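You operate a simulated robot arm through the tools that you are given. There is no shell and no other tool. Be economical: measure what you need, move in short steps, check, and stop when the job is done.

You run a simulated two-armed robot. Do the job below in one go: nothing can be reset, and whatever is moved stays where it is left.

JOB
Put the orange wheel on the top of the low stand. Take the green housing from the top of the gear bench and put it on the shelf of the gear bench. Take the green pot and leave it on the good shelf. Put one of the tall brackets from the top of the fitting cart on the good shelf. Put the hub wheel on the top of the fitting cart away on the top of the racks bench. Take the bare cowl and leave it on the top of the delivery table. Lift the green feed lid open. The order is free. Set down upright: green housing, tall bracket, hub wheel.

Only the result counts: the job must be done as asked and must still hold three seconds after the hand-in. Knocking over, shifting, dropping, spilling or breaking anything else fails it. A push-on lid holds only when it is set on centred and level and pressed home; a screw cap is set on level and turned clockwise until tight.

ROBOT AND FRAMES
Two 7-joint arms with two-finger parallel grippers on one trunk, on a base that drives. Base frame: it is fixed to the floor where the robot stands at the start and does not move with it; the origin is under the middle of the robot, x ahead of it, y to its left, z up; the surface under the hand at the start is at about z = 0.85. Readings come in m, rad, newtons and seconds.
The left shoulder is at the start at [0.07, 0.134, 1.002], the right one opposite. With the tool pointing down near the work surface each hand reaches from about 0.1 to 0.64 m from the robot's upright axis, wherever it stands, measured 20 degrees to its own side. Places, roughly: bare cowl (10x10x9 cm) [7.4, -6.3, 0.9]; good shelf [2.6, -8.6, 1]; green feed lid [-9, -4.3, 0.8]; green housing (13x6x10 cm) [0.7, -0.1, 0.9]; green pot (6x6x5 cm) [4, -6, 0.9]; hub wheel [3.75, -6.5, 1]; orange wheel (8x8x5 cm) [0.5, -0.1, 0.4]; shelf of the gear bench [0.6, 0.2, 0.4]; tall bracket (11x5x14 cm) [3.7, -6.9, 0.9]; top of the delivery table [7.6, -8, 0.7]; top of the low stand [2, -3.9, 0.3]; top of the racks bench [-10.9, 2.2, 0.8]. Payload 1.57 kg a hand.
The tool frame of a hand sits at the grasp point between the pads (the TCP): z along the fingers, y along the line on which they close. The tips reach 0.03 m beyond it. The gripper opens to 0.08 m. The fingers are 0.017 m wide and 0.012 m thick; the gripper's body (0.04 by 0.082 m) begins 0.08 m behind the TCP.
Orientation is that of the tool frame in the base frame, as a unit quaternion [x, y, z, w]. With the fingers straight down and closing along the base's y, the tool's x points along the base's -x, its y along +y and its z along -z.

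CONTROLS
- The arms move only by the tool move_arm. It takes "left_motion", "right_motion" or both (then of equal length, played together; a hand with none holds still); each is a list of rows, each an object of numbers (a shift or turn left out is 0, a gripper value left out holds the last): "x", "y", "z": the shift along the tool's x, y, z in units of 40 mm (1.0 is 40 mm); "rx", "ry", "rz": the turn, a rotation vector about the tool's x, y, z in units of 6 degrees (1.0 is 6 degrees); "hand": the opening, from 0 (shut) to 1 (fully open). In form: [{"x": .., "y": .., "z": .., "rx": .., "ry": .., "rz": .., "hand": ..}, ...]. A call has 1 to 10 rows; each row shifts and turns the commanded pose from where the row before left it, along the tool's axes as they then stand. A call with a number of a shift or a turn outside -1 to 1 is refused whole. A row lasts 0.2 s, in which the tool goes at most 0.05 m and 0.15 rad; a call with a longer step from one row to the next is refused whole, and so is a gripper value outside its range. A pose out of reach is approached as far as the arm can. The call stops where the force on the tool passes 40 N (or 10 N more than at its start, if that is more) or the arm is blocked; 0.2 s more then pass. Each finger travels about 0.153 m/s and halts on what it meets, pressing with about 35 N; the grip force reading is that of the motor and also rises with nothing between the fingers. The clock runs only during rows and for 0.2 s after the last one: add rows that do not move to give the fingers time. The reply holds the time, the measured pose of the TCP, the force on the tool along the base axes, the opening and the grip force, in the units named above and with some noise, with the torque about the TCP (base axes, N m) and any sound that the robot's microphone picked up.
- Cameras (640 x 400 px; columns grow to the right, rows downward): "scene" is now at [0.1387, -0.0063, 1.2327]; the picture's right is [-0.09, -1.00, 0.00], its down [-0.55, 0.05, -0.83] and it looks along [0.83, -0.08, -0.55] (base axes); focal length 214 px, centre (320, 200). "left" rides on the left gripper at [0.072, 0.007, -0.122] in its tool frame; the picture's right is [-0.09, 1.00, 0.00], its down [-0.84, -0.08, -0.54] and it looks along [-0.54, -0.05, 0.84] (tool axes); focal length 238 px, centre (320, 200). "right" rides on the right gripper at [0.072, -0.007, -0.122] in its tool frame; the picture's right is [0.09, 1.00, 0.00], its down [-0.84, 0.08, -0.54] and it looks along [-0.54, 0.05, 0.84] (tool axes); focal length 238 px, centre (320, 200). There is no depth. A picture from a camera that has moved, and an enlarged one, comes with that camera's place and axes in the base frame and with its lens.
- snapshot(camera): a new picture of that camera. It takes no simulated time.
- move_column(by): slides the trunk up (or, below 0, down) by that many m; the arms and the scene camera ride with it, the base frame stays. It gives what a move gives, with no picture.
- roll_base(legs): drives the robot by 1 to 6 legs, each [ahead, left, turn to the left] in m, m and rad, along the robot's own axes; the way and the turn of a leg run together, so that a leg with both is an arc; at most 1.5 m and 3.142 rad a leg. The arms and the cameras ride along, it lands a little off, and it stops where it bumps. It gives what a move gives.
- head_to(pan, tilt): turns the head with the scene camera to pan (to the left, within 1.501 rad either way) and tilt (down, from -0.506 to 1.204), counted from straight ahead of the robot. It gives what a move gives.
- inspect(camera, box): a new picture of the part [left, top, right, bottom] of that camera's present view, enlarged. It takes no simulated time.
- sign_off(): hands the job in; it is judged then, once.

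Work in short steps. Places have to be worked out from the pictures, the camera data and where the tool is seen: move nearer, look again, correct. Check each grasp and each placing, and mend what went wrong. You have 196 turns and 184 pictures in all, those below and enlarged ones among them. Open the grippers and draw the arms clear of the work before you hand the job in, unless the task says otherwise.

The tools are called after "Emit:" as a command line: name --argument value ..., lists and objects as JSON in quotes. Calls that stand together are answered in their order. move_arm: Moves the arms, as the interface text tells. Its arguments: {"type":"object","properties":{"left_motion":{"type":"array","items":{"type":"object","properties":{"x":{"type":"number"},"y":{"type":"number"},"z":{"type":"number"},"rx":{"type":"number"},"ry":{"type":"number"},"rz":{"type":"number"},"hand":{"type":"number"}}}},"right_motion":{"type":"array","items":{"type":"object","properties":{"x":{"type":"number"},"y":{"type":"number"},"z":{"type":"number"},"rx":{"type":"number"},"ry":{"type":"number"},"rz":{"type":"number"},"hand":{"type":"number"}}}}},"required":[]} The other tools are called the same way: move_column (by) slides the trunk up or down; roll_base (legs) drives the base; head_to (pan, tilt) turns the head that bears the scene camera; snapshot (camera) takes a picture; inspect (camera, box) takes an enlarged picture of a part of a camera's view; sign_off () hands the job in.

At the start:

```text
clock: 0.0
left_position: [0.4595, 0.2057, 1.1376]
left_tcp_rot: [0.0, 1.0, 0.0, 0.001]
left_contact_force: [0.7, -0.7, -0.5]
left_ft_torque: [0.0, -0.02, -0.01]
left_finger_gap: 0.0799
left_grasp_force: 0.1
right_position: [0.4228, -0.21, 1.1126]
right_tcp_rot: [-0.001, 1.0, 0.0, 0.0]
right_contact_force: [0.8, -0.3, -1.0]
right_ft_torque: [0.01, -0.01, 0.02]
right_finger_gap: 0.0799
right_grasp_force: 0.0
trunk travel left (down, up): [-0.575, 0.365]
robot x, y, heading: [0.0022, -0.0025, 0.002]
head pan, tilt: [-0.093, 0.583]
```

scene: 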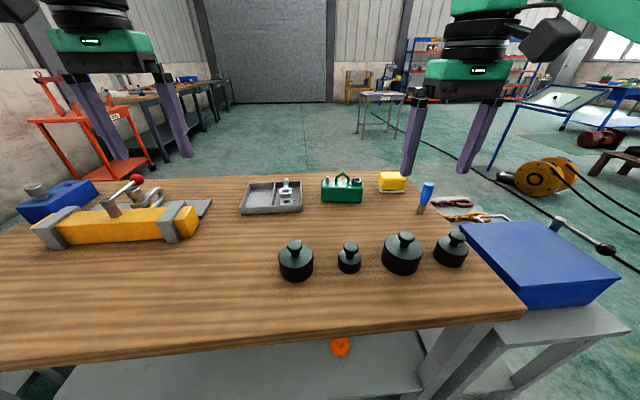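
right: 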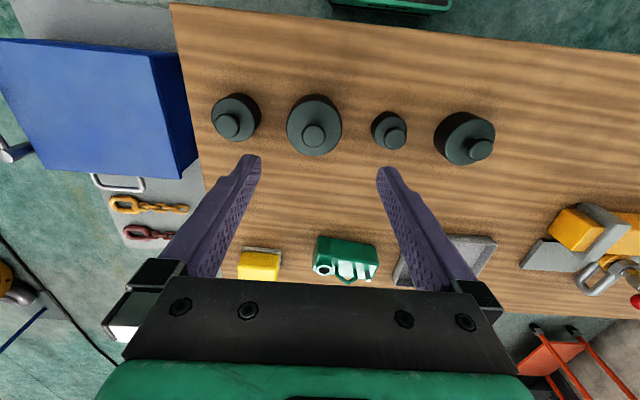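
left: 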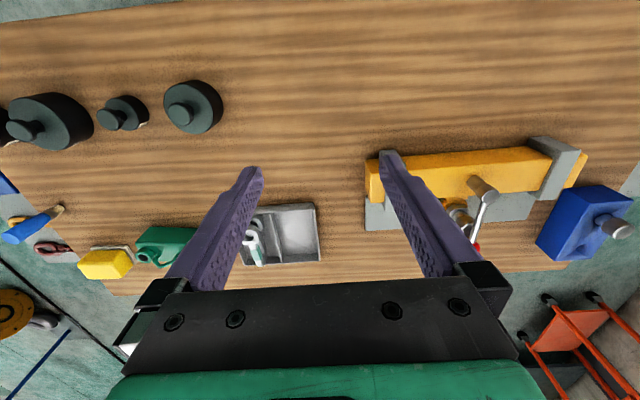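

The gear bench is in front of me with the green housing at the far edge and the orange wheel on the shelf below. I look closer at both.

Emit:
inspect --camera "scene" --box '[230, 150, 430, 275]'

Emit:
inspect --camera "scene" --box '[260, 300, 420, 400]'

Emit:
inspect --camera "right" --box '[220, 200, 500, 300]'

```text
3.20 times, centred on (330, 212) of scene
camera zoom: at [0.1387, -0.0063, 1.2327], right [-0.09, -1.0, 0.0], down [-0.55, 0.05, -0.83], along [0.83, -0.08, -0.55], focal length 686 px, centre (288, 160)
```

zoom: 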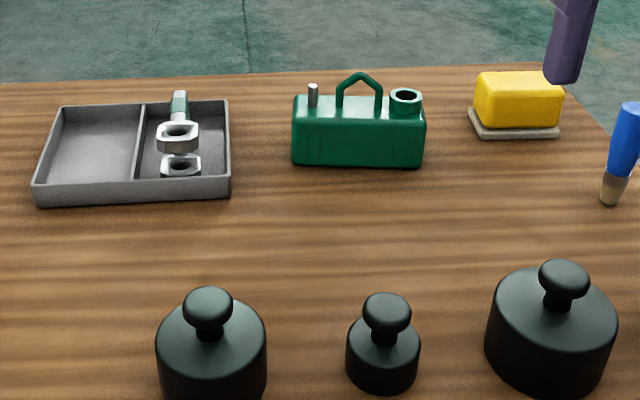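

```text
4.00 times, centred on (340, 350) of scene
camera zoom: at [0.1387, -0.0063, 1.2327], right [-0.09, -1.0, 0.0], down [-0.55, 0.05, -0.83], along [0.83, -0.08, -0.55], focal length 858 px, centre (240, -400)
```

zoom: 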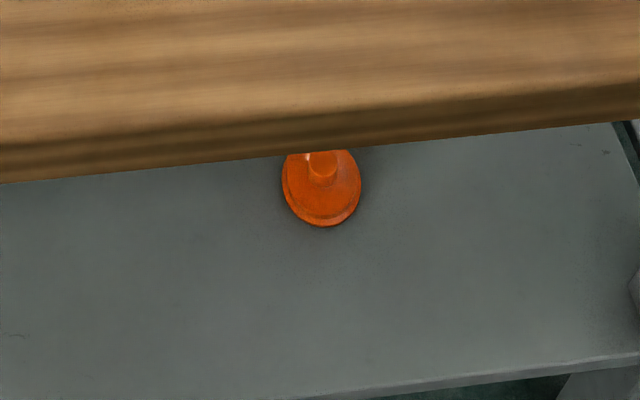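

```text
2.29 times, centred on (360, 250) of right
camera zoom: at [0.3508, -0.218, 1.2347], right [-0.09, 1.0, 0.0], down [0.84, 0.08, 0.54], along [0.54, 0.05, -0.84], focal length 545 px, centre (229, 86)
```

zoom: 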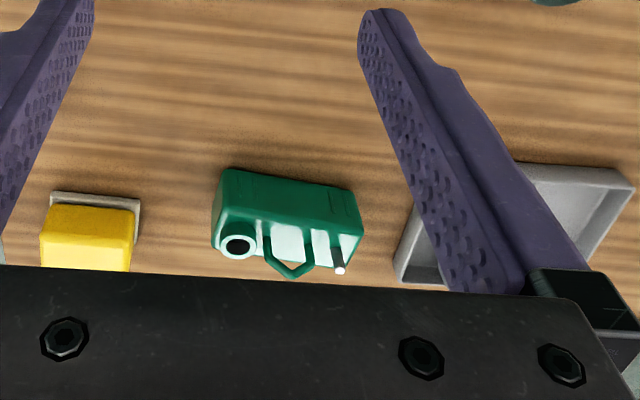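

Housing is about [0.72,-0.135], just out of vertical reach, so I'll need to drive forward a little. I look down to see how much room there is between my base and the bench.

Emit:
head_to --pan 0.0 --tilt 1.2

Emit:
snapshot --camera "scene"

```text
clock: 1.0
left_position: [0.459, 0.2059, 1.1378]
left_tcp_rot: [0.0, 1.0, 0.0, 0.001]
left_contact_force: [-0.1, -0.8, 0.3]
left_ft_torque: [-0.03, -0.04, 0.03]
left_finger_gap: 0.0802
left_grasp_force: 0.0
right_position: [0.4216, -0.2115, 1.1124]
right_tcp_rot: [0.0, 1.0, 0.0, 0.0]
right_contact_force: [-0.3, 0.1, 0.1]
right_ft_torque: [0.03, -0.02, 0.01]
right_finger_gap: 0.0796
right_grasp_force: 0.2
trunk travel left (down, up): [-0.575, 0.365]
robot x, y, heading: [0.0008, -0.0006, 0.0]
head pan, tilt: [0.0, 1.201]
```

```text
177 pictures are left
camera scene: at [0.1062, 0.0019, 1.1866], right [0.0, -1.0, 0.0], down [-0.93, 0.0, -0.36], along [0.36, 0.0, -0.93], focal length 214 px, centre (320, 200)
```

scene: 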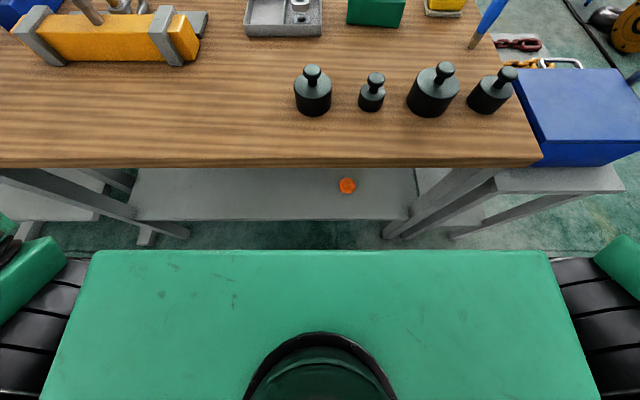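

Torso front is at about x=0.12 and the bench edge at about x=0.30, so 0.12 m forward is safe. I drive forward and rotate the right hand 90° so it closes along the housing's short side.

Emit:
roll_base --legs '[[0.13, 0, 0]]'

Emit:
move_arm --right_motion '[{"rz": 1}, {"rz": 1}, {"rz": 1}, {"rz": 1}, {"rz": 1}, {"rz": 1}, {"rz": 1}, {"rz": 1}, {"rz": 1}, {"rz": 1}]'

```text
clock: 2.3
left_position: [0.5872, 0.2032, 1.1388]
left_tcp_rot: [0.002, 1.0, 0.001, 0.001]
left_contact_force: [0.1, 0.6, -0.4]
left_ft_torque: [-0.05, 0.02, 0.01]
left_finger_gap: 0.0799
left_grasp_force: 0.1
right_position: [0.5482, -0.213, 1.1122]
right_tcp_rot: [0.002, 1.0, 0.0, 0.001]
right_contact_force: [-0.1, 0.4, 0.6]
right_ft_torque: [-0.02, 0.0, 0.02]
right_finger_gap: 0.0801
right_grasp_force: 0.0
trunk travel left (down, up): [-0.575, 0.365]
robot x, y, heading: [0.1299, -0.0012, -0.006]
head pan, tilt: [0.0, 1.201]
```

```text
clock: 4.5
left_position: [0.589, 0.204, 1.138]
left_tcp_rot: [0.003, 1.0, 0.001, 0.001]
left_contact_force: [0.5, 0.4, -0.3]
left_ft_torque: [0.02, -0.01, 0.0]
left_finger_gap: 0.0802
left_grasp_force: 0.0
right_position: [0.5488, -0.2138, 1.1124]
right_tcp_rot: [0.502, 0.865, -0.001, -0.001]
right_contact_force: [0.7, -0.2, -0.2]
right_ft_torque: [-0.02, -0.01, -0.03]
right_finger_gap: 0.0802
right_grasp_force: 0.1
trunk travel left (down, up): [-0.575, 0.365]
robot x, y, heading: [0.1284, -0.0027, -0.01]
head pan, tilt: [0.0, 1.201]
```

Rotation works as expected; I finish it and move the right hand over toward the housing at height for a look.

Emit:
move_arm --right_motion '[{"rz": 1}, {"rz": 1}, {"rz": 1}, {"rz": 1}, {"rz": 1}, {"y": 0.9, "x": 0.6}, {"y": 0.9, "x": 0.6}, {"y": 0.9, "x": 0.6}]'

Emit:
snapshot --camera "right"

Emit:
snapshot --camera "scene"

```text
clock: 6.3
left_position: [0.589, 0.2046, 1.1384]
left_tcp_rot: [0.002, 1.0, 0.0, 0.002]
left_contact_force: [0.3, -0.1, 0.0]
left_ft_torque: [-0.05, -0.01, -0.01]
left_finger_gap: 0.0801
left_grasp_force: 0.1
right_position: [0.6328, -0.126, 1.0953]
right_tcp_rot: [0.709, 0.706, 0.002, 0.001]
right_contact_force: [0.5, -0.1, 0.4]
right_ft_torque: [-0.03, 0.02, 0.0]
right_finger_gap: 0.0799
right_grasp_force: 0.1
right hand out of reach, approached as far as the arm can: row 7, 8
trunk travel left (down, up): [-0.575, 0.365]
robot x, y, heading: [0.1281, 0.0025, -0.005]
head pan, tilt: [0.0, 1.201]
```

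```text
176 pictures are left
camera right: at [0.6261, -0.0549, 1.2173], right [1.0, 0.09, 0.0], down [0.07, -0.84, 0.54], along [0.05, -0.54, -0.84], focal length 238 px, centre (320, 200)
```

right: 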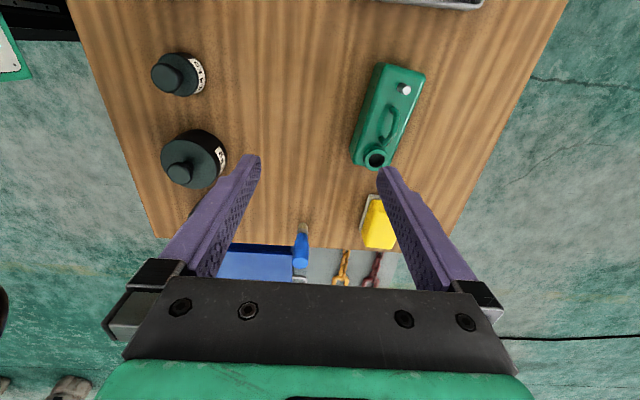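

```text
175 pictures are left
camera scene: at [0.2345, 0.0019, 1.1866], right [0.0, -1.0, 0.0], down [-0.93, 0.0, -0.36], along [0.36, 0.0, -0.93], focal length 214 px, centre (320, 200)
```

scene: 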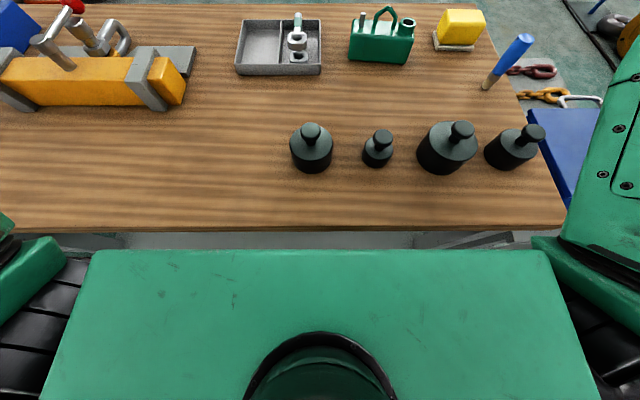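

The hand is reach-limited at this height. I raise the trunk 0.15 m, then move over the housing (~[0.72,-0.13], long axis turned ~9°).

Emit:
move_column --by 0.15

Emit:
move_arm --right_motion '[{"rz": 1, "z": 0.9}, {"rz": 0.5, "z": 0.9}, {"z": 0.9, "y": 0.5}, {"y": 0.9}, {"y": 0.9}, {"z": 0.9}]'

Emit:
snapshot --camera "right"

```text
clock: 8.0
left_position: [0.5893, 0.2051, 1.2881]
left_tcp_rot: [0.001, 1.0, 0.0, 0.0]
left_contact_force: [0.8, -0.4, 0.2]
left_ft_torque: [-0.04, 0.01, 0.01]
left_finger_gap: 0.0798
left_grasp_force: 0.1
right_position: [0.6309, -0.1274, 1.2445]
right_tcp_rot: [0.708, 0.706, 0.002, 0.0]
right_contact_force: [0.5, -0.1, 0.2]
right_ft_torque: [-0.01, 0.03, 0.0]
right_finger_gap: 0.0798
right_grasp_force: 0.0
trunk travel left (down, up): [-0.725, 0.215]
robot x, y, heading: [0.1288, -0.002, -0.001]
head pan, tilt: [0.0, 1.201]
```

```text
clock: 9.4
left_position: [0.5896, 0.2013, 1.2881]
left_tcp_rot: [0.002, 1.0, 0.001, 0.0]
left_contact_force: [-0.3, -0.8, -0.1]
left_ft_torque: [0.03, 0.02, 0.02]
left_finger_gap: 0.0798
left_grasp_force: 0.1
right_position: [0.6945, -0.1391, 1.0999]
right_tcp_rot: [0.762, 0.648, 0.002, 0.0]
right_contact_force: [0.5, -0.5, 0.2]
right_ft_torque: [0.02, 0.01, 0.02]
right_finger_gap: 0.08
right_grasp_force: 0.0
right hand out of reach, approached as far as the arm can: row 5
trunk travel left (down, up): [-0.725, 0.215]
robot x, y, heading: [0.1279, 0.0011, -0.004]
head pan, tilt: [0.0, 1.201]
```

```text
174 pictures are left
camera right: at [0.7003, -0.068, 1.2235], right [1.0, -0.07, 0.0], down [-0.06, -0.84, 0.54], along [-0.04, -0.54, -0.84], focal length 238 px, centre (320, 200)
```

right: 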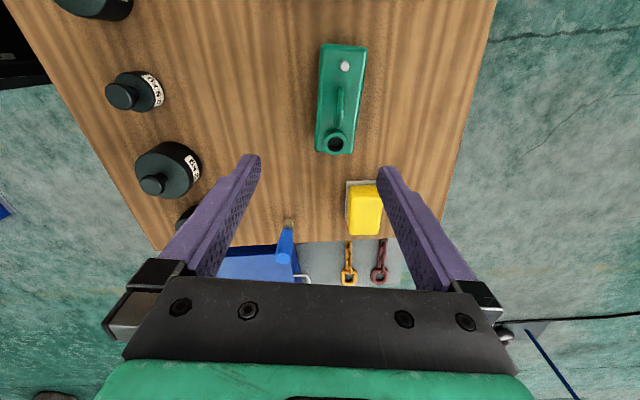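

Housing center judged [0.719,-0.128], alignment good. I correct xy and descend to just above it.

Emit:
move_arm --right_motion '[{"z": 0.9}, {"z": 0.9}, {"x": 0.37, "y": 0.56}, {"z": 0.3}]'

Emit:
snapshot --camera "right"

Emit:
snapshot --camera "scene"

```text
clock: 10.4
left_position: [0.5873, 0.2046, 1.2885]
left_tcp_rot: [0.002, 1.0, -0.001, 0.001]
left_contact_force: [-0.3, -1.7, 0.3]
left_ft_torque: [0.03, -0.01, 0.0]
left_finger_gap: 0.0801
left_grasp_force: 0.0
right_position: [0.7195, -0.1246, 1.0165]
right_tcp_rot: [0.761, 0.648, 0.002, 0.001]
right_contact_force: [0.1, 0.1, 0.0]
right_ft_torque: [0.0, 0.01, 0.03]
right_finger_gap: 0.08
right_grasp_force: 0.0
trunk travel left (down, up): [-0.725, 0.215]
robot x, y, heading: [0.1296, -0.0001, -0.005]
head pan, tilt: [0.0, 1.201]
```

```text
173 pictures are left
camera right: at [0.7254, -0.0528, 1.1394], right [1.0, -0.07, 0.0], down [-0.06, -0.84, 0.54], along [-0.03, -0.54, -0.84], focal length 238 px, centre (320, 200)
```

right: 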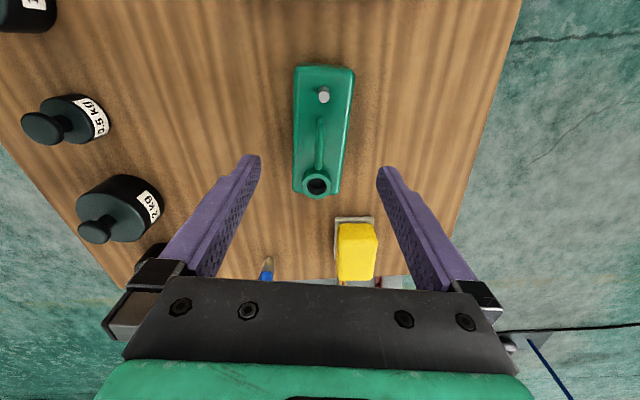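

```text
172 pictures are left
camera scene: at [0.2341, 0.0006, 1.3366], right [0.0, -1.0, 0.0], down [-0.93, 0.0, -0.36], along [0.36, 0.0, -0.93], focal length 214 px, centre (320, 200)
```

scene: 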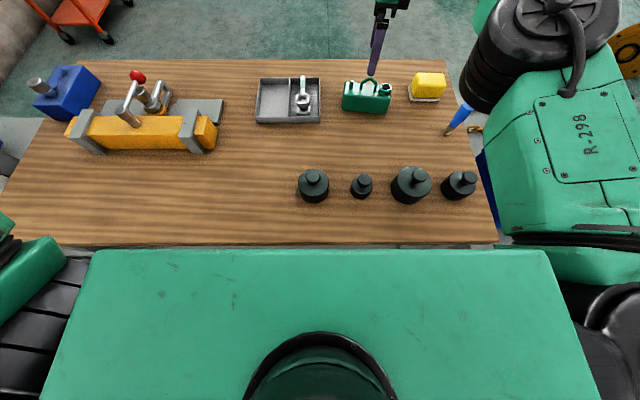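

Alignment within ~1°; descend to grasp height and close.

Emit:
move_arm --right_motion '[{"z": 0.9}, {"z": 0.9}, {"z": 0.9}, {"z": 0.25}, {}, {"hand": 0}, {"hand": 0}, {"hand": 0}]'

Emit:
snapshot --camera "right"

```text
clock: 12.2
left_position: [0.5886, 0.2032, 1.2889]
left_tcp_rot: [0.001, 1.0, 0.0, 0.001]
left_contact_force: [0.0, -0.3, 0.2]
left_ft_torque: [0.0, -0.03, 0.01]
left_finger_gap: 0.0799
left_grasp_force: 0.1
right_position: [0.7197, -0.1251, 0.8985]
right_tcp_rot: [0.762, 0.648, 0.002, 0.0]
right_contact_force: [0.0, 0.7, 0.0]
right_ft_torque: [0.01, 0.05, 0.0]
right_finger_gap: 0.0559
right_grasp_force: 35.1
trunk travel left (down, up): [-0.725, 0.215]
robot x, y, heading: [0.1269, 0.0001, -0.004]
head pan, tilt: [0.0, 1.201]
```

```text
171 pictures are left
camera right: at [0.7261, -0.0543, 1.0217], right [1.0, -0.07, 0.0], down [-0.06, -0.84, 0.54], along [-0.04, -0.54, -0.84], focal length 238 px, centre (320, 200)
```

right: 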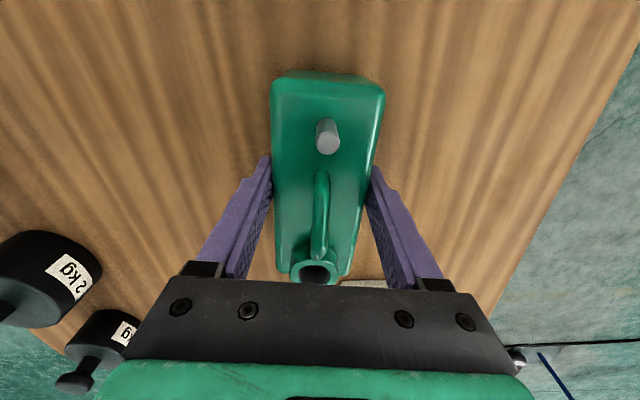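

Grasped firmly (gap 5.6 cm). I'll lift it, then bring it to the free table area near the near edge, rotated lengthwise, so the left hand can regrasp it from the front for the shelf.

Emit:
move_arm --right_motion '[{"z": -0.5}, {"z": -0.9}, {"z": -0.9}, {"z": -0.9, "y": -0.3}, {"z": -0.5, "x": 0.37, "y": -0.82}, {"x": 0.37, "y": -0.82, "rz": -1}, {"rz": -1}, {"rz": -1}, {"rz": -1}, {"rz": -1}]'

Emit:
move_arm --right_motion '[{"rz": -1}, {"rz": -1}, {"rz": -1}, {"rz": -1}, {"rz": -1}, {"rz": -1}, {"rz": -1}, {"rz": -1}, {"rz": -1}, {"rz": -1}]'

Emit:
snapshot --camera "scene"

```text
clock: 14.4
left_position: [0.5897, 0.2042, 1.2878]
left_tcp_rot: [0.002, 1.0, 0.0, 0.0]
left_contact_force: [-0.7, 0.8, 0.3]
left_ft_torque: [0.0, 0.0, 0.04]
left_finger_gap: 0.0801
left_grasp_force: 0.1
right_position: [0.6493, -0.0822, 1.0437]
right_tcp_rot: [0.568, 0.823, 0.0, 0.001]
right_contact_force: [0.4, 0.2, -4.6]
right_ft_torque: [-0.04, -0.02, -0.01]
right_finger_gap: 0.0079
right_grasp_force: 27.3
trunk travel left (down, up): [-0.725, 0.215]
robot x, y, heading: [0.1288, -0.0015, -0.003]
head pan, tilt: [0.0, 1.201]
```

```text
clock: 16.6
left_position: [0.5896, 0.2033, 1.2883]
left_tcp_rot: [0.001, 1.0, 0.001, 0.0]
left_contact_force: [-0.3, -0.9, 0.8]
left_ft_torque: [-0.03, -0.01, 0.02]
left_finger_gap: 0.0799
left_grasp_force: 0.2
right_position: [0.6475, -0.0839, 1.0454]
right_tcp_rot: [0.08, 0.997, 0.0, 0.002]
right_contact_force: [0.0, 0.1, -4.6]
right_ft_torque: [-0.05, 0.05, -0.01]
right_finger_gap: 0.0077
right_grasp_force: 26.8
trunk travel left (down, up): [-0.725, 0.215]
robot x, y, heading: [0.1237, 0.0012, -0.008]
head pan, tilt: [0.0, 1.201]
```

```text
170 pictures are left
camera scene: at [0.2352, 0.0011, 1.3365], right [0.0, -1.0, 0.0], down [-0.93, 0.0, -0.36], along [0.36, 0.0, -0.93], focal length 214 px, centre (320, 200)
```

scene: 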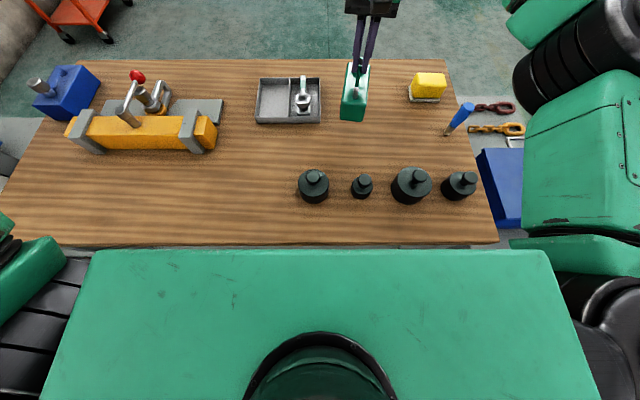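

The body slipped and now the fingers hold the housing by its handle (gap 0.8 cm). Check how it hangs.

Emit:
snapshot --camera "right"

Emit:
inspect --camera "scene" --box '[310, 0, 430, 130]'

```text
169 pictures are left
camera right: at [0.5759, -0.0796, 1.1675], right [0.07, 1.0, 0.0], down [0.84, -0.06, 0.54], along [0.54, -0.04, -0.84], focal length 238 px, centre (320, 200)
```

right: 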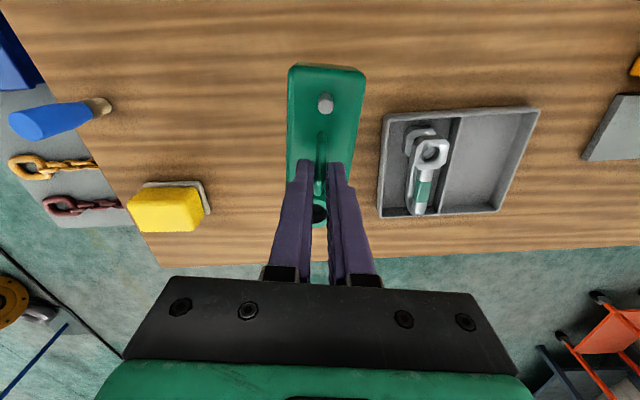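

```text
3.08 times, centred on (370, 65) of scene
camera zoom: at [0.2352, 0.0011, 1.3365], right [0.0, -1.0, 0.0], down [-0.93, 0.0, -0.36], along [0.36, 0.0, -0.93], focal length 660 px, centre (166, 615)
```

zoom: 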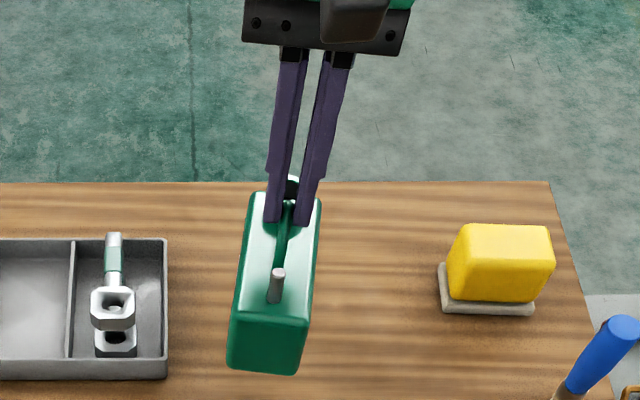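

Housing hangs upright from its handle, which is a decent hold. I carry it left then back toward the free near-edge area at about [0.42,0.12].

Emit:
move_arm --right_motion '[{"rz": -1, "y": 0.5, "z": -0.5}, {"rz": -0.53, "y": 0.7}, {"y": 0.9}, {"y": 0.9}, {"y": 0.9}, {"y": 0.9}, {"x": 0.9}, {"x": 0.9}, {"x": 0.9}, {"x": 0.9}]'

Emit:
snapshot --camera "scene"

```text
clock: 18.8
left_position: [0.588, 0.2026, 1.2876]
left_tcp_rot: [0.002, 1.0, 0.001, 0.001]
left_contact_force: [0.0, 0.4, 0.2]
left_ft_torque: [0.0, 0.0, 0.0]
left_finger_gap: 0.08
left_grasp_force: 0.1
right_position: [0.4974, 0.0719, 1.0596]
right_tcp_rot: [0.001, 1.0, 0.001, 0.003]
right_contact_force: [0.2, -0.3, -4.8]
right_ft_torque: [-0.01, 0.0, 0.0]
right_finger_gap: 0.0074
right_grasp_force: 26.6
right hand out of reach, approached as far as the arm can: row 5, 6
trunk travel left (down, up): [-0.725, 0.215]
robot x, y, heading: [0.1268, 0.0011, -0.001]
head pan, tilt: [0.0, 1.201]
```

```text
167 pictures are left
camera scene: at [0.234, 0.0004, 1.3366], right [0.0, -1.0, 0.0], down [-0.93, 0.0, -0.36], along [0.36, 0.0, -0.93], focal length 214 px, centre (320, 200)
```

scene: 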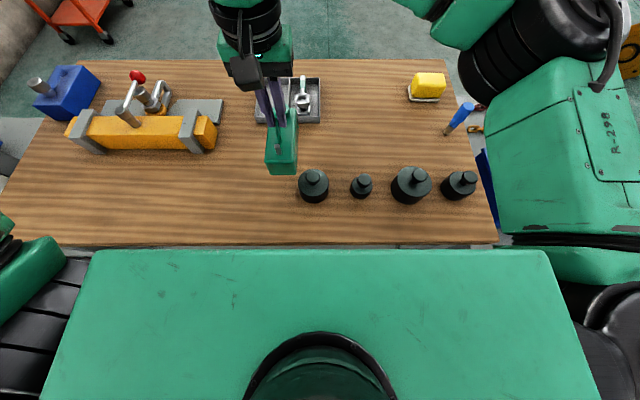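

Now at [0.497,0.072]; I shift further left before pulling back, then look.

Emit:
move_arm --right_motion '[{"y": 0.7}, {"y": 0.7}, {"x": 0.6}, {"x": 0.6}, {"z": 0.5}]'

Emit:
inspect --camera "scene" --box '[200, 80, 400, 250]'

```text
clock: 20.0
left_position: [0.5912, 0.2052, 1.2879]
left_tcp_rot: [0.001, 1.0, 0.001, 0.0]
left_contact_force: [0.7, 0.2, 1.2]
left_ft_torque: [0.03, 0.02, -0.04]
left_finger_gap: 0.08
left_grasp_force: 0.0
right_position: [0.4535, 0.1321, 1.0417]
right_tcp_rot: [0.001, 1.0, 0.0, 0.001]
right_contact_force: [0.1, 0.2, -5.2]
right_ft_torque: [0.03, 0.02, -0.02]
right_finger_gap: 0.0079
right_grasp_force: 26.6
trunk travel left (down, up): [-0.725, 0.215]
robot x, y, heading: [0.1278, -0.0003, -0.01]
head pan, tilt: [0.0, 1.201]
```

```text
2.35 times, centred on (300, 165) of scene
camera zoom: at [0.2359, 0.0019, 1.3365], right [0.0, -1.0, 0.0], down [-0.93, 0.0, -0.36], along [0.36, 0.0, -0.93], focal length 505 px, centre (367, 282)
```

zoom: 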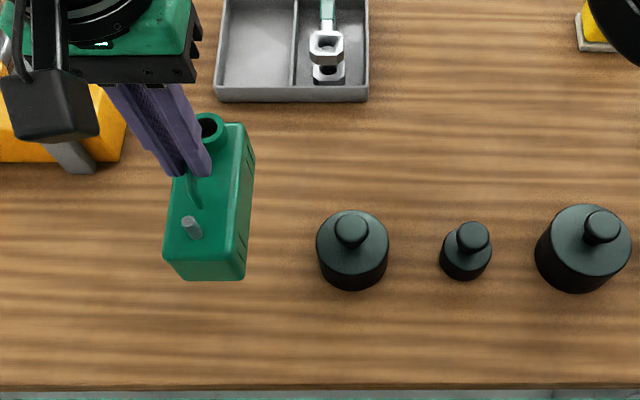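

Lower toward the table, then finer.

Emit:
move_arm --right_motion '[{"z": 0.7}, {"z": 0.5}, {}]'

Emit:
inspect --camera "scene" --box '[200, 80, 400, 250]'

Emit:
move_arm --right_motion '[{"z": 0.2}, {"z": 0.15}, {"z": 0.1}, {}]'

```text
clock: 20.8
left_position: [0.5899, 0.2039, 1.2879]
left_tcp_rot: [0.001, 1.0, 0.0, 0.002]
left_contact_force: [-0.1, -0.4, -0.5]
left_ft_torque: [-0.01, 0.0, 0.03]
left_finger_gap: 0.08
left_grasp_force: 0.0
right_position: [0.4531, 0.1313, 0.9936]
right_tcp_rot: [0.0, 1.0, 0.0, 0.002]
right_contact_force: [-0.5, 0.1, -5.3]
right_ft_torque: [-0.03, 0.01, 0.0]
right_finger_gap: 0.0078
right_grasp_force: 26.6
trunk travel left (down, up): [-0.725, 0.215]
robot x, y, heading: [0.1285, -0.0001, -0.003]
head pan, tilt: [0.0, 1.201]
```

```text
2.35 times, centred on (300, 165) of scene
camera zoom: at [0.2345, 0.0014, 1.3366], right [0.0, -1.0, 0.0], down [-0.93, 0.0, -0.36], along [0.36, 0.0, -0.93], focal length 505 px, centre (367, 282)
```

zoom: 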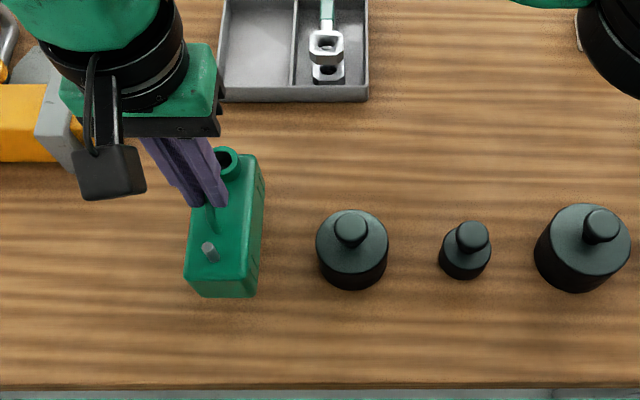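

```text
clock: 21.8
left_position: [0.5895, 0.204, 1.2887]
left_tcp_rot: [0.002, 1.0, 0.0, 0.0]
left_contact_force: [0.3, -0.6, 0.1]
left_ft_torque: [-0.03, 0.01, 0.0]
left_finger_gap: 0.0802
left_grasp_force: 0.1
right_position: [0.4525, 0.1299, 0.9752]
right_tcp_rot: [0.001, 1.0, 0.0, 0.002]
right_contact_force: [-0.1, 0.7, -5.0]
right_ft_torque: [-0.03, 0.01, -0.01]
right_finger_gap: 0.008
right_grasp_force: 26.9
trunk travel left (down, up): [-0.725, 0.215]
robot x, y, heading: [0.1317, 0.0008, 0.0]
head pan, tilt: [0.0, 1.201]
```

Still hanging at 0.975; lower in small steps until the load goes off.

Emit:
move_arm --right_motion '[{"z": 0.1}, {"z": 0.1}, {"z": 0.1}, {}]'

Emit:
inspect --camera "scene" --box '[200, 80, 400, 250]'

```text
clock: 22.8
left_position: [0.5894, 0.2036, 1.2886]
left_tcp_rot: [0.002, 1.0, 0.0, 0.001]
left_contact_force: [-0.3, -0.6, -0.4]
left_ft_torque: [-0.02, 0.0, 0.02]
left_finger_gap: 0.08
left_grasp_force: 0.0
right_position: [0.4525, 0.1303, 0.9641]
right_tcp_rot: [0.0, 1.0, 0.001, 0.001]
right_contact_force: [-0.2, 0.9, -4.4]
right_ft_torque: [-0.02, 0.04, -0.05]
right_finger_gap: 0.0079
right_grasp_force: 26.8
trunk travel left (down, up): [-0.725, 0.215]
robot x, y, heading: [0.1302, -0.0024, -0.002]
head pan, tilt: [0.0, 1.201]
```

```text
2.35 times, centred on (300, 165) of scene
camera zoom: at [0.2347, 0.0016, 1.3366], right [0.0, -1.0, 0.0], down [-0.93, 0.0, -0.36], along [0.36, 0.0, -0.93], focal length 505 px, centre (367, 282)
```

zoom: 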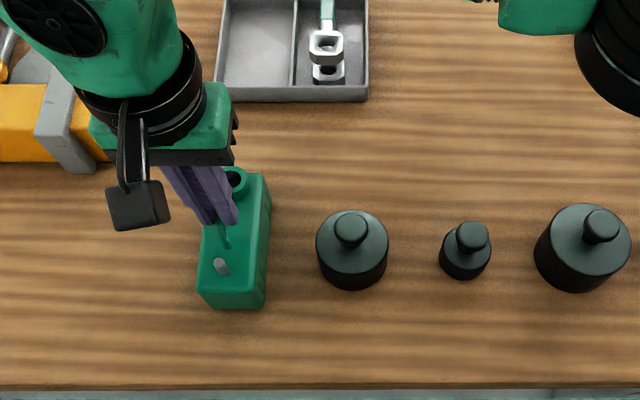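

Still ~2–3 cm up likely; continue.

Emit:
move_arm --right_motion '[{"z": 0.12}, {"z": 0.12}, {"z": 0.12}, {"z": 0.12}, {}]'

Emit:
inspect --camera "scene" --box '[200, 80, 400, 250]'

```text
clock: 24.0
left_position: [0.5864, 0.2035, 1.2902]
left_tcp_rot: [0.001, 1.0, 0.001, 0.002]
left_contact_force: [0.0, 0.3, 0.0]
left_ft_torque: [0.02, 0.0, 0.0]
left_finger_gap: 0.0803
left_grasp_force: 0.1
right_position: [0.4495, 0.1295, 0.9468]
right_tcp_rot: [0.001, 1.0, 0.002, 0.002]
right_contact_force: [2.3, 1.2, 24.3]
right_ft_torque: [0.09, -0.08, -0.16]
right_finger_gap: 0.0079
right_grasp_force: 26.7
trunk travel left (down, up): [-0.725, 0.215]
robot x, y, heading: [0.1284, 0.0026, -0.0]
head pan, tilt: [0.0, 1.201]
```

```text
2.35 times, centred on (300, 165) of scene
camera zoom: at [0.2322, 0.0004, 1.3368], right [0.0, -1.0, 0.0], down [-0.93, 0.0, -0.36], along [0.36, 0.0, -0.93], focal length 505 px, centre (367, 282)
```

zoom: 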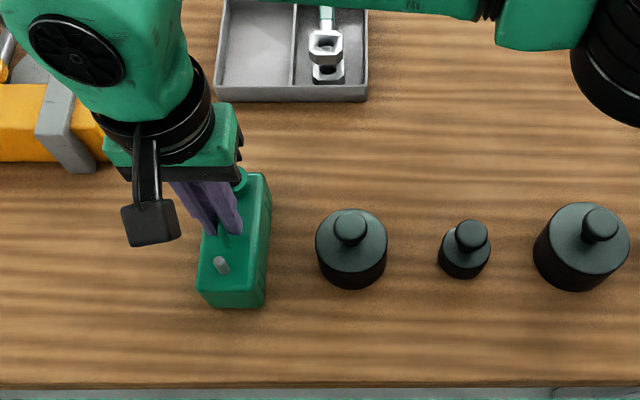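

The housing is standing on the table (tips have touched its top). I ease up, open, and withdraw upward and away.

Emit:
move_arm --right_motion '[{"z": -0.25}, {"hand": 1}, {"hand": 1}, {"hand": 1}, {"z": -0.6}, {"z": -0.9}, {"z": -0.9}, {"y": -0.9}, {"y": -0.9}, {"y": -0.9}]'

Emit:
inspect --camera "scene" --box '[200, 80, 400, 250]'

```text
clock: 26.2
left_position: [0.5879, 0.2014, 1.2894]
left_tcp_rot: [0.003, 1.0, 0.001, 0.001]
left_contact_force: [-0.3, -0.7, -1.0]
left_ft_torque: [0.04, 0.03, 0.03]
left_finger_gap: 0.0798
left_grasp_force: 0.1
right_position: [0.45, 0.0226, 1.0522]
right_tcp_rot: [0.0, 1.0, 0.001, 0.001]
right_contact_force: [0.1, -0.8, 0.1]
right_ft_torque: [0.01, -0.02, -0.01]
right_finger_gap: 0.0803
right_grasp_force: 0.2
trunk travel left (down, up): [-0.725, 0.215]
robot x, y, heading: [0.1326, 0.0005, -0.007]
head pan, tilt: [0.0, 1.201]
```

```text
2.35 times, centred on (300, 165) of scene
camera zoom: at [0.2339, -0.0001, 1.3366], right [0.0, -1.0, 0.0], down [-0.93, 0.0, -0.36], along [0.36, 0.0, -0.93], focal length 505 px, centre (367, 282)
```

zoom: 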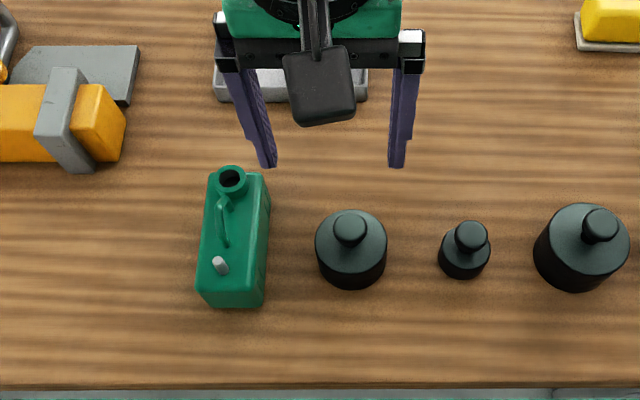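

Housing stands clean at about [0.461,0.13], handle lengthwise along x. I back up so the left arm can grasp the handle with a forward-pitched hand suitable for the shelf.

Emit:
roll_base --legs '[[-0.28, 0, 0]]'

Emit:
move_arm --left_motion '[{"ry": -1}, {"ry": -1}, {"ry": -1}, {"ry": -1}, {"ry": -1}, {"ry": -1}, {"ry": -1}, {"ry": -1}, {"ry": -1}]'

Emit:
snapshot --camera "scene"

```text
clock: 28.2
left_position: [0.3178, 0.2031, 1.2875]
left_tcp_rot: [0.005, 1.0, 0.0, 0.0]
left_contact_force: [-1.5, -0.5, 0.2]
left_ft_torque: [0.0, 0.0, -0.04]
left_finger_gap: 0.0801
left_grasp_force: 0.1
right_position: [0.1775, 0.0247, 1.0516]
right_tcp_rot: [0.004, 1.0, 0.001, 0.001]
right_contact_force: [0.4, -0.5, -0.3]
right_ft_torque: [0.01, 0.06, 0.03]
right_finger_gap: 0.08
right_grasp_force: 0.1
trunk travel left (down, up): [-0.725, 0.215]
robot x, y, heading: [-0.1444, -0.0001, -0.011]
head pan, tilt: [0.0, 1.201]
```

```text
clock: 30.2
left_position: [0.316, 0.2036, 1.2891]
left_tcp_rot: [0.004, 0.89, -0.003, 0.456]
left_contact_force: [-0.4, -0.7, 0.1]
left_ft_torque: [-0.01, 0.0, 0.0]
left_finger_gap: 0.0799
left_grasp_force: 0.0
right_position: [0.1755, 0.0235, 1.0515]
right_tcp_rot: [0.003, 1.0, 0.0, 0.001]
right_contact_force: [-0.1, 0.6, 0.1]
right_ft_torque: [-0.01, 0.01, 0.03]
right_finger_gap: 0.0801
right_grasp_force: 0.0
trunk travel left (down, up): [-0.725, 0.215]
robot x, y, heading: [-0.1472, 0.0022, -0.012]
head pan, tilt: [0.0, 1.201]
```

```text
161 pictures are left
camera scene: at [-0.0406, 0.003, 1.3366], right [-0.01, -1.0, 0.0], down [-0.93, 0.01, -0.36], along [0.36, 0.0, -0.93], focal length 214 px, centre (320, 200)
```

scene: 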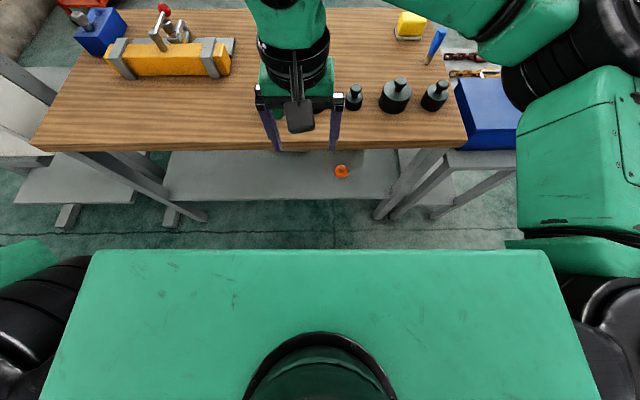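

Right hand moves aside; left hand, now pitched ~35° below horizontal, goes to a pre-grasp point behind the handle.

Emit:
move_arm --left_motion '[{"x": 0.71, "y": -0.26, "z": 0.8}, {"x": 0.71, "y": -0.26, "z": 0.8}, {"x": 0.71, "y": -0.26, "z": 0.8}, {"x": 0.71, "y": -0.26, "z": 0.8}, {"x": 0.71, "y": -0.26, "z": 0.8}, {"x": 0.71, "y": -0.26, "z": 0.8}, {"x": 0.71, "y": -0.26, "z": 0.8}]' --right_motion '[{"y": -1}, {"y": -1}, {"y": -1}, {"y": -1}, {"y": -1}, {"y": -1}, {"y": -1}]'

Emit:
snapshot --camera "left"

Emit:
snapshot --camera "scene"

```text
clock: 31.8
left_position: [0.3799, 0.1287, 0.999]
left_tcp_rot: [0.005, 0.891, -0.002, 0.454]
left_contact_force: [0.5, -0.1, 1.1]
left_ft_torque: [0.0, -0.01, 0.02]
left_finger_gap: 0.0799
left_grasp_force: 0.1
right_position: [0.1752, -0.2574, 1.0542]
right_tcp_rot: [0.003, 1.0, 0.001, 0.001]
right_contact_force: [-0.2, -1.4, 0.3]
right_ft_torque: [0.02, -0.02, 0.02]
right_finger_gap: 0.0799
right_grasp_force: 0.1
trunk travel left (down, up): [-0.725, 0.215]
robot x, y, heading: [-0.1475, -0.0011, -0.012]
head pan, tilt: [0.0, 1.201]
```

```text
160 pictures are left
camera left: at [0.2399, 0.1379, 1.0105], right [0.06, 0.99, 0.08], down [0.05, -0.08, 1.0], along [1.0, -0.06, -0.06], focal length 238 px, centre (320, 200)
```

left: 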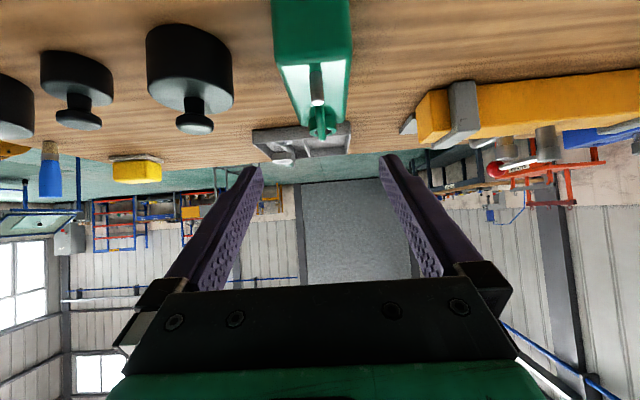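

```text
159 pictures are left
camera scene: at [-0.041, 0.0007, 1.3367], right [-0.01, -1.0, 0.0], down [-0.93, 0.01, -0.36], along [0.36, 0.0, -0.93], focal length 214 px, centre (320, 200)
```

scene: 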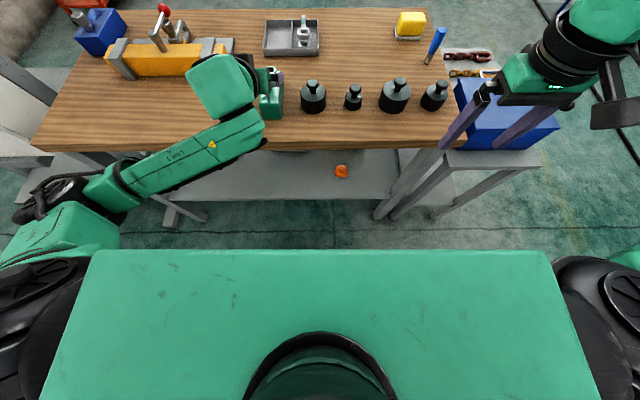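

Handle lies at y≈0.130 between the fingers. Advance along the tool 8 cm and close.

Emit:
move_arm --left_motion '[{"z": 0.7}, {"z": 0.7}, {"z": 0.7, "y": 0.03}, {}, {"hand": 0}, {"hand": 0}, {"hand": 0}, {"hand": 0}]'

Emit:
snapshot --camera "left"

```text
clock: 33.6
left_position: [0.4483, 0.1312, 0.9467]
left_tcp_rot: [0.004, 0.891, -0.002, 0.455]
left_contact_force: [-1.7, 0.5, -0.1]
left_ft_torque: [0.01, -0.15, 0.0]
left_finger_gap: 0.0077
left_grasp_force: 26.6
right_position: [0.1747, -0.2562, 1.0563]
right_tcp_rot: [0.004, 1.0, 0.001, 0.003]
right_contact_force: [-0.2, 0.6, -0.2]
right_ft_torque: [-0.02, 0.03, 0.02]
right_finger_gap: 0.0798
right_grasp_force: 0.1
trunk travel left (down, up): [-0.725, 0.215]
robot x, y, heading: [-0.1471, 0.0009, -0.011]
head pan, tilt: [0.0, 1.201]
```

```text
158 pictures are left
camera left: at [0.3079, 0.1396, 0.9603], right [0.06, 1.0, 0.07], down [0.05, -0.08, 1.0], along [1.0, -0.06, -0.06], focal length 238 px, centre (320, 200)
```

left: 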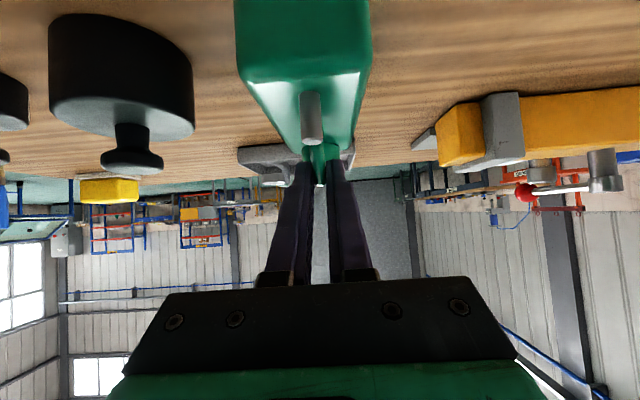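

Handle gripped. Lift straight up gently 5 cm and check.

Emit:
move_arm --left_motion '[{"x": -0.2, "z": -0.14}, {"x": -0.4, "z": -0.29}, {"x": -0.4, "z": -0.29}, {}]'

Emit:
snapshot --camera "left"

Emit:
inspect --camera "scene" --box '[160, 40, 360, 165]'

```text
clock: 34.6
left_position: [0.447, 0.1305, 0.9956]
left_tcp_rot: [0.003, 0.892, -0.002, 0.453]
left_contact_force: [0.7, -0.2, -4.7]
left_ft_torque: [-0.02, 0.04, 0.0]
left_finger_gap: 0.0078
left_grasp_force: 26.9
right_position: [0.1758, -0.2543, 1.0561]
right_tcp_rot: [0.005, 1.0, 0.0, 0.002]
right_contact_force: [0.9, -0.3, 1.0]
right_ft_torque: [0.01, 0.0, -0.03]
right_finger_gap: 0.0798
right_grasp_force: 0.1
trunk travel left (down, up): [-0.725, 0.215]
robot x, y, heading: [-0.1432, 0.0004, -0.012]
head pan, tilt: [0.0, 1.201]
```

```text
157 pictures are left
camera left: at [0.3073, 0.1395, 1.009], right [0.06, 1.0, 0.07], down [0.05, -0.08, 1.0], along [1.0, -0.06, -0.06], focal length 238 px, centre (320, 200)
```

left: 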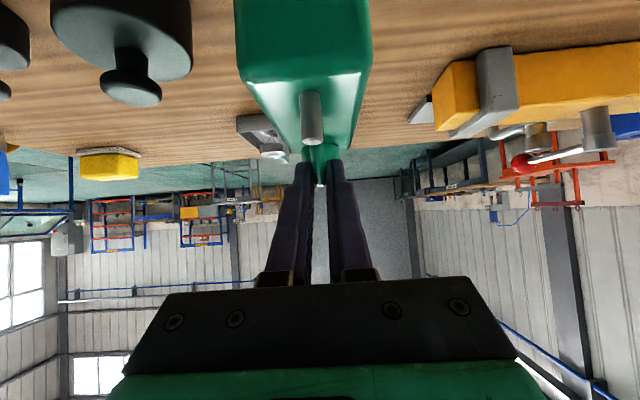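

```text
3.20 times, centred on (260, 102) of scene
camera zoom: at [-0.0392, 0.0028, 1.3365], right [-0.01, -1.0, 0.0], down [-0.93, 0.01, -0.36], along [0.36, 0.0, -0.93], focal length 686 px, centre (512, 512)
```

zoom: 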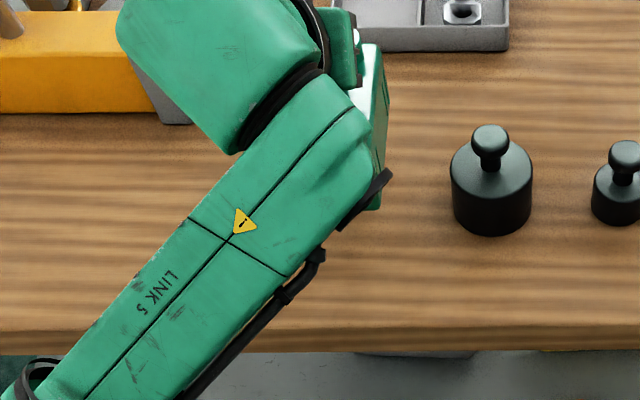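

Securely held and level. Back away from the bench, then lower the trunk to shelf level.

Emit:
roll_base --legs '[[-0.42, 0, 0]]'

Emit:
move_column --by -0.42

Emit:
head_to --pan 0 --tilt 0.5

Emit:
snapshot --camera "scene"

Emit:
snapshot --camera "left"

```text
clock: 37.2
left_position: [0.0255, 0.1284, 0.9959]
left_tcp_rot: [0.012, 0.891, -0.006, 0.453]
left_contact_force: [-0.5, 0.0, -5.5]
left_ft_torque: [0.01, 0.06, -0.03]
left_finger_gap: 0.0077
left_grasp_force: 26.6
right_position: [-0.2507, -0.2529, 1.0556]
right_tcp_rot: [0.013, 1.0, 0.001, 0.001]
right_contact_force: [0.3, 0.2, 0.6]
right_ft_torque: [0.0, 0.0, 0.02]
right_finger_gap: 0.0796
right_grasp_force: 0.0
trunk travel left (down, up): [-0.725, 0.215]
robot x, y, heading: [-0.5701, 0.0132, -0.029]
head pan, tilt: [0.0, 1.201]
```

```text
refused: -0.42 is not a number from -0.4 to 0.4
```

```text
clock: 38.2
left_position: [0.0262, 0.1285, 0.9958]
left_tcp_rot: [0.013, 0.891, -0.007, 0.454]
left_contact_force: [0.0, 0.1, -5.6]
left_ft_torque: [-0.01, 0.05, 0.04]
left_finger_gap: 0.0078
left_grasp_force: 26.4
right_position: [-0.251, -0.2519, 1.0558]
right_tcp_rot: [0.013, 1.0, 0.001, 0.001]
right_contact_force: [0.4, 0.3, 0.0]
right_ft_torque: [0.02, 0.0, 0.02]
right_finger_gap: 0.0801
right_grasp_force: 0.1
trunk travel left (down, up): [-0.725, 0.215]
robot x, y, heading: [-0.5721, 0.0119, -0.029]
head pan, tilt: [0.0, 0.499]
```

```text
155 pictures are left
camera scene: at [-0.4277, 0.0081, 1.3901], right [-0.03, -1.0, 0.0], down [-0.48, 0.01, -0.88], along [0.88, -0.02, -0.48], focal length 214 px, centre (320, 200)
```

scene: 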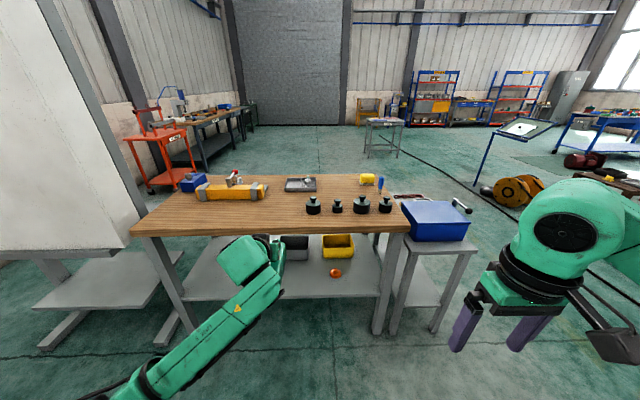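

```text
154 pictures are left
camera left: at [-0.114, 0.1398, 1.0088], right [0.08, 0.99, 0.07], down [0.05, -0.08, 1.0], along [1.0, -0.08, -0.06], focal length 238 px, centre (320, 200)
```

left: 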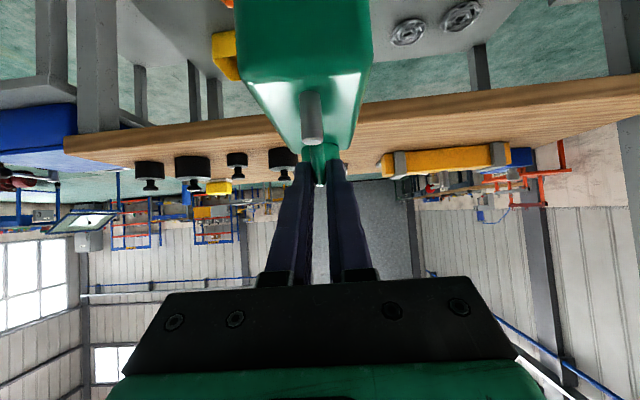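

Now lower the trunk (max 0.4 a call) and look under the bench: yellow bin, grey bin and some round parts are also on the shelf.

Emit:
move_column --by -0.38

Emit:
snapshot --camera "scene"

Emit:
snapshot --camera "left"

```text
clock: 41.9
left_position: [0.0251, 0.1284, 0.6154]
left_tcp_rot: [0.012, 0.891, -0.006, 0.454]
left_contact_force: [0.0, 0.4, -4.6]
left_ft_torque: [0.01, 0.04, 0.06]
left_finger_gap: 0.0076
left_grasp_force: 26.7
right_position: [-0.2529, -0.2545, 0.6756]
right_tcp_rot: [0.014, 1.0, 0.0, 0.0]
right_contact_force: [-0.1, 0.2, -0.6]
right_ft_torque: [-0.02, -0.01, 0.02]
right_finger_gap: 0.0799
right_grasp_force: 0.1
trunk travel left (down, up): [-0.345, 0.595]
robot x, y, heading: [-0.5662, 0.0142, -0.031]
head pan, tilt: [0.0, 0.499]
```

```text
153 pictures are left
camera scene: at [-0.4283, 0.008, 1.0102], right [-0.03, -1.0, 0.0], down [-0.48, 0.01, -0.88], along [0.88, -0.02, -0.48], focal length 214 px, centre (320, 200)
```

scene: 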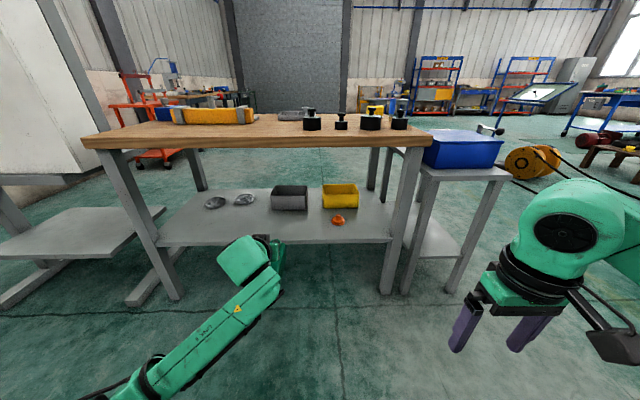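

```text
152 pictures are left
camera left: at [-0.1145, 0.1398, 0.6289], right [0.08, 0.99, 0.07], down [0.05, -0.08, 1.0], along [1.0, -0.08, -0.06], focal length 238 px, centre (320, 200)
```

left: 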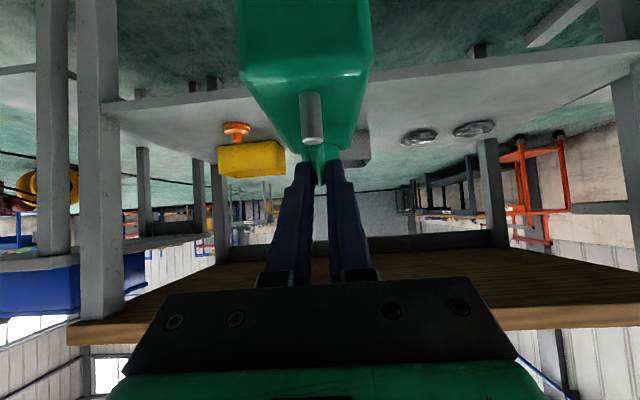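

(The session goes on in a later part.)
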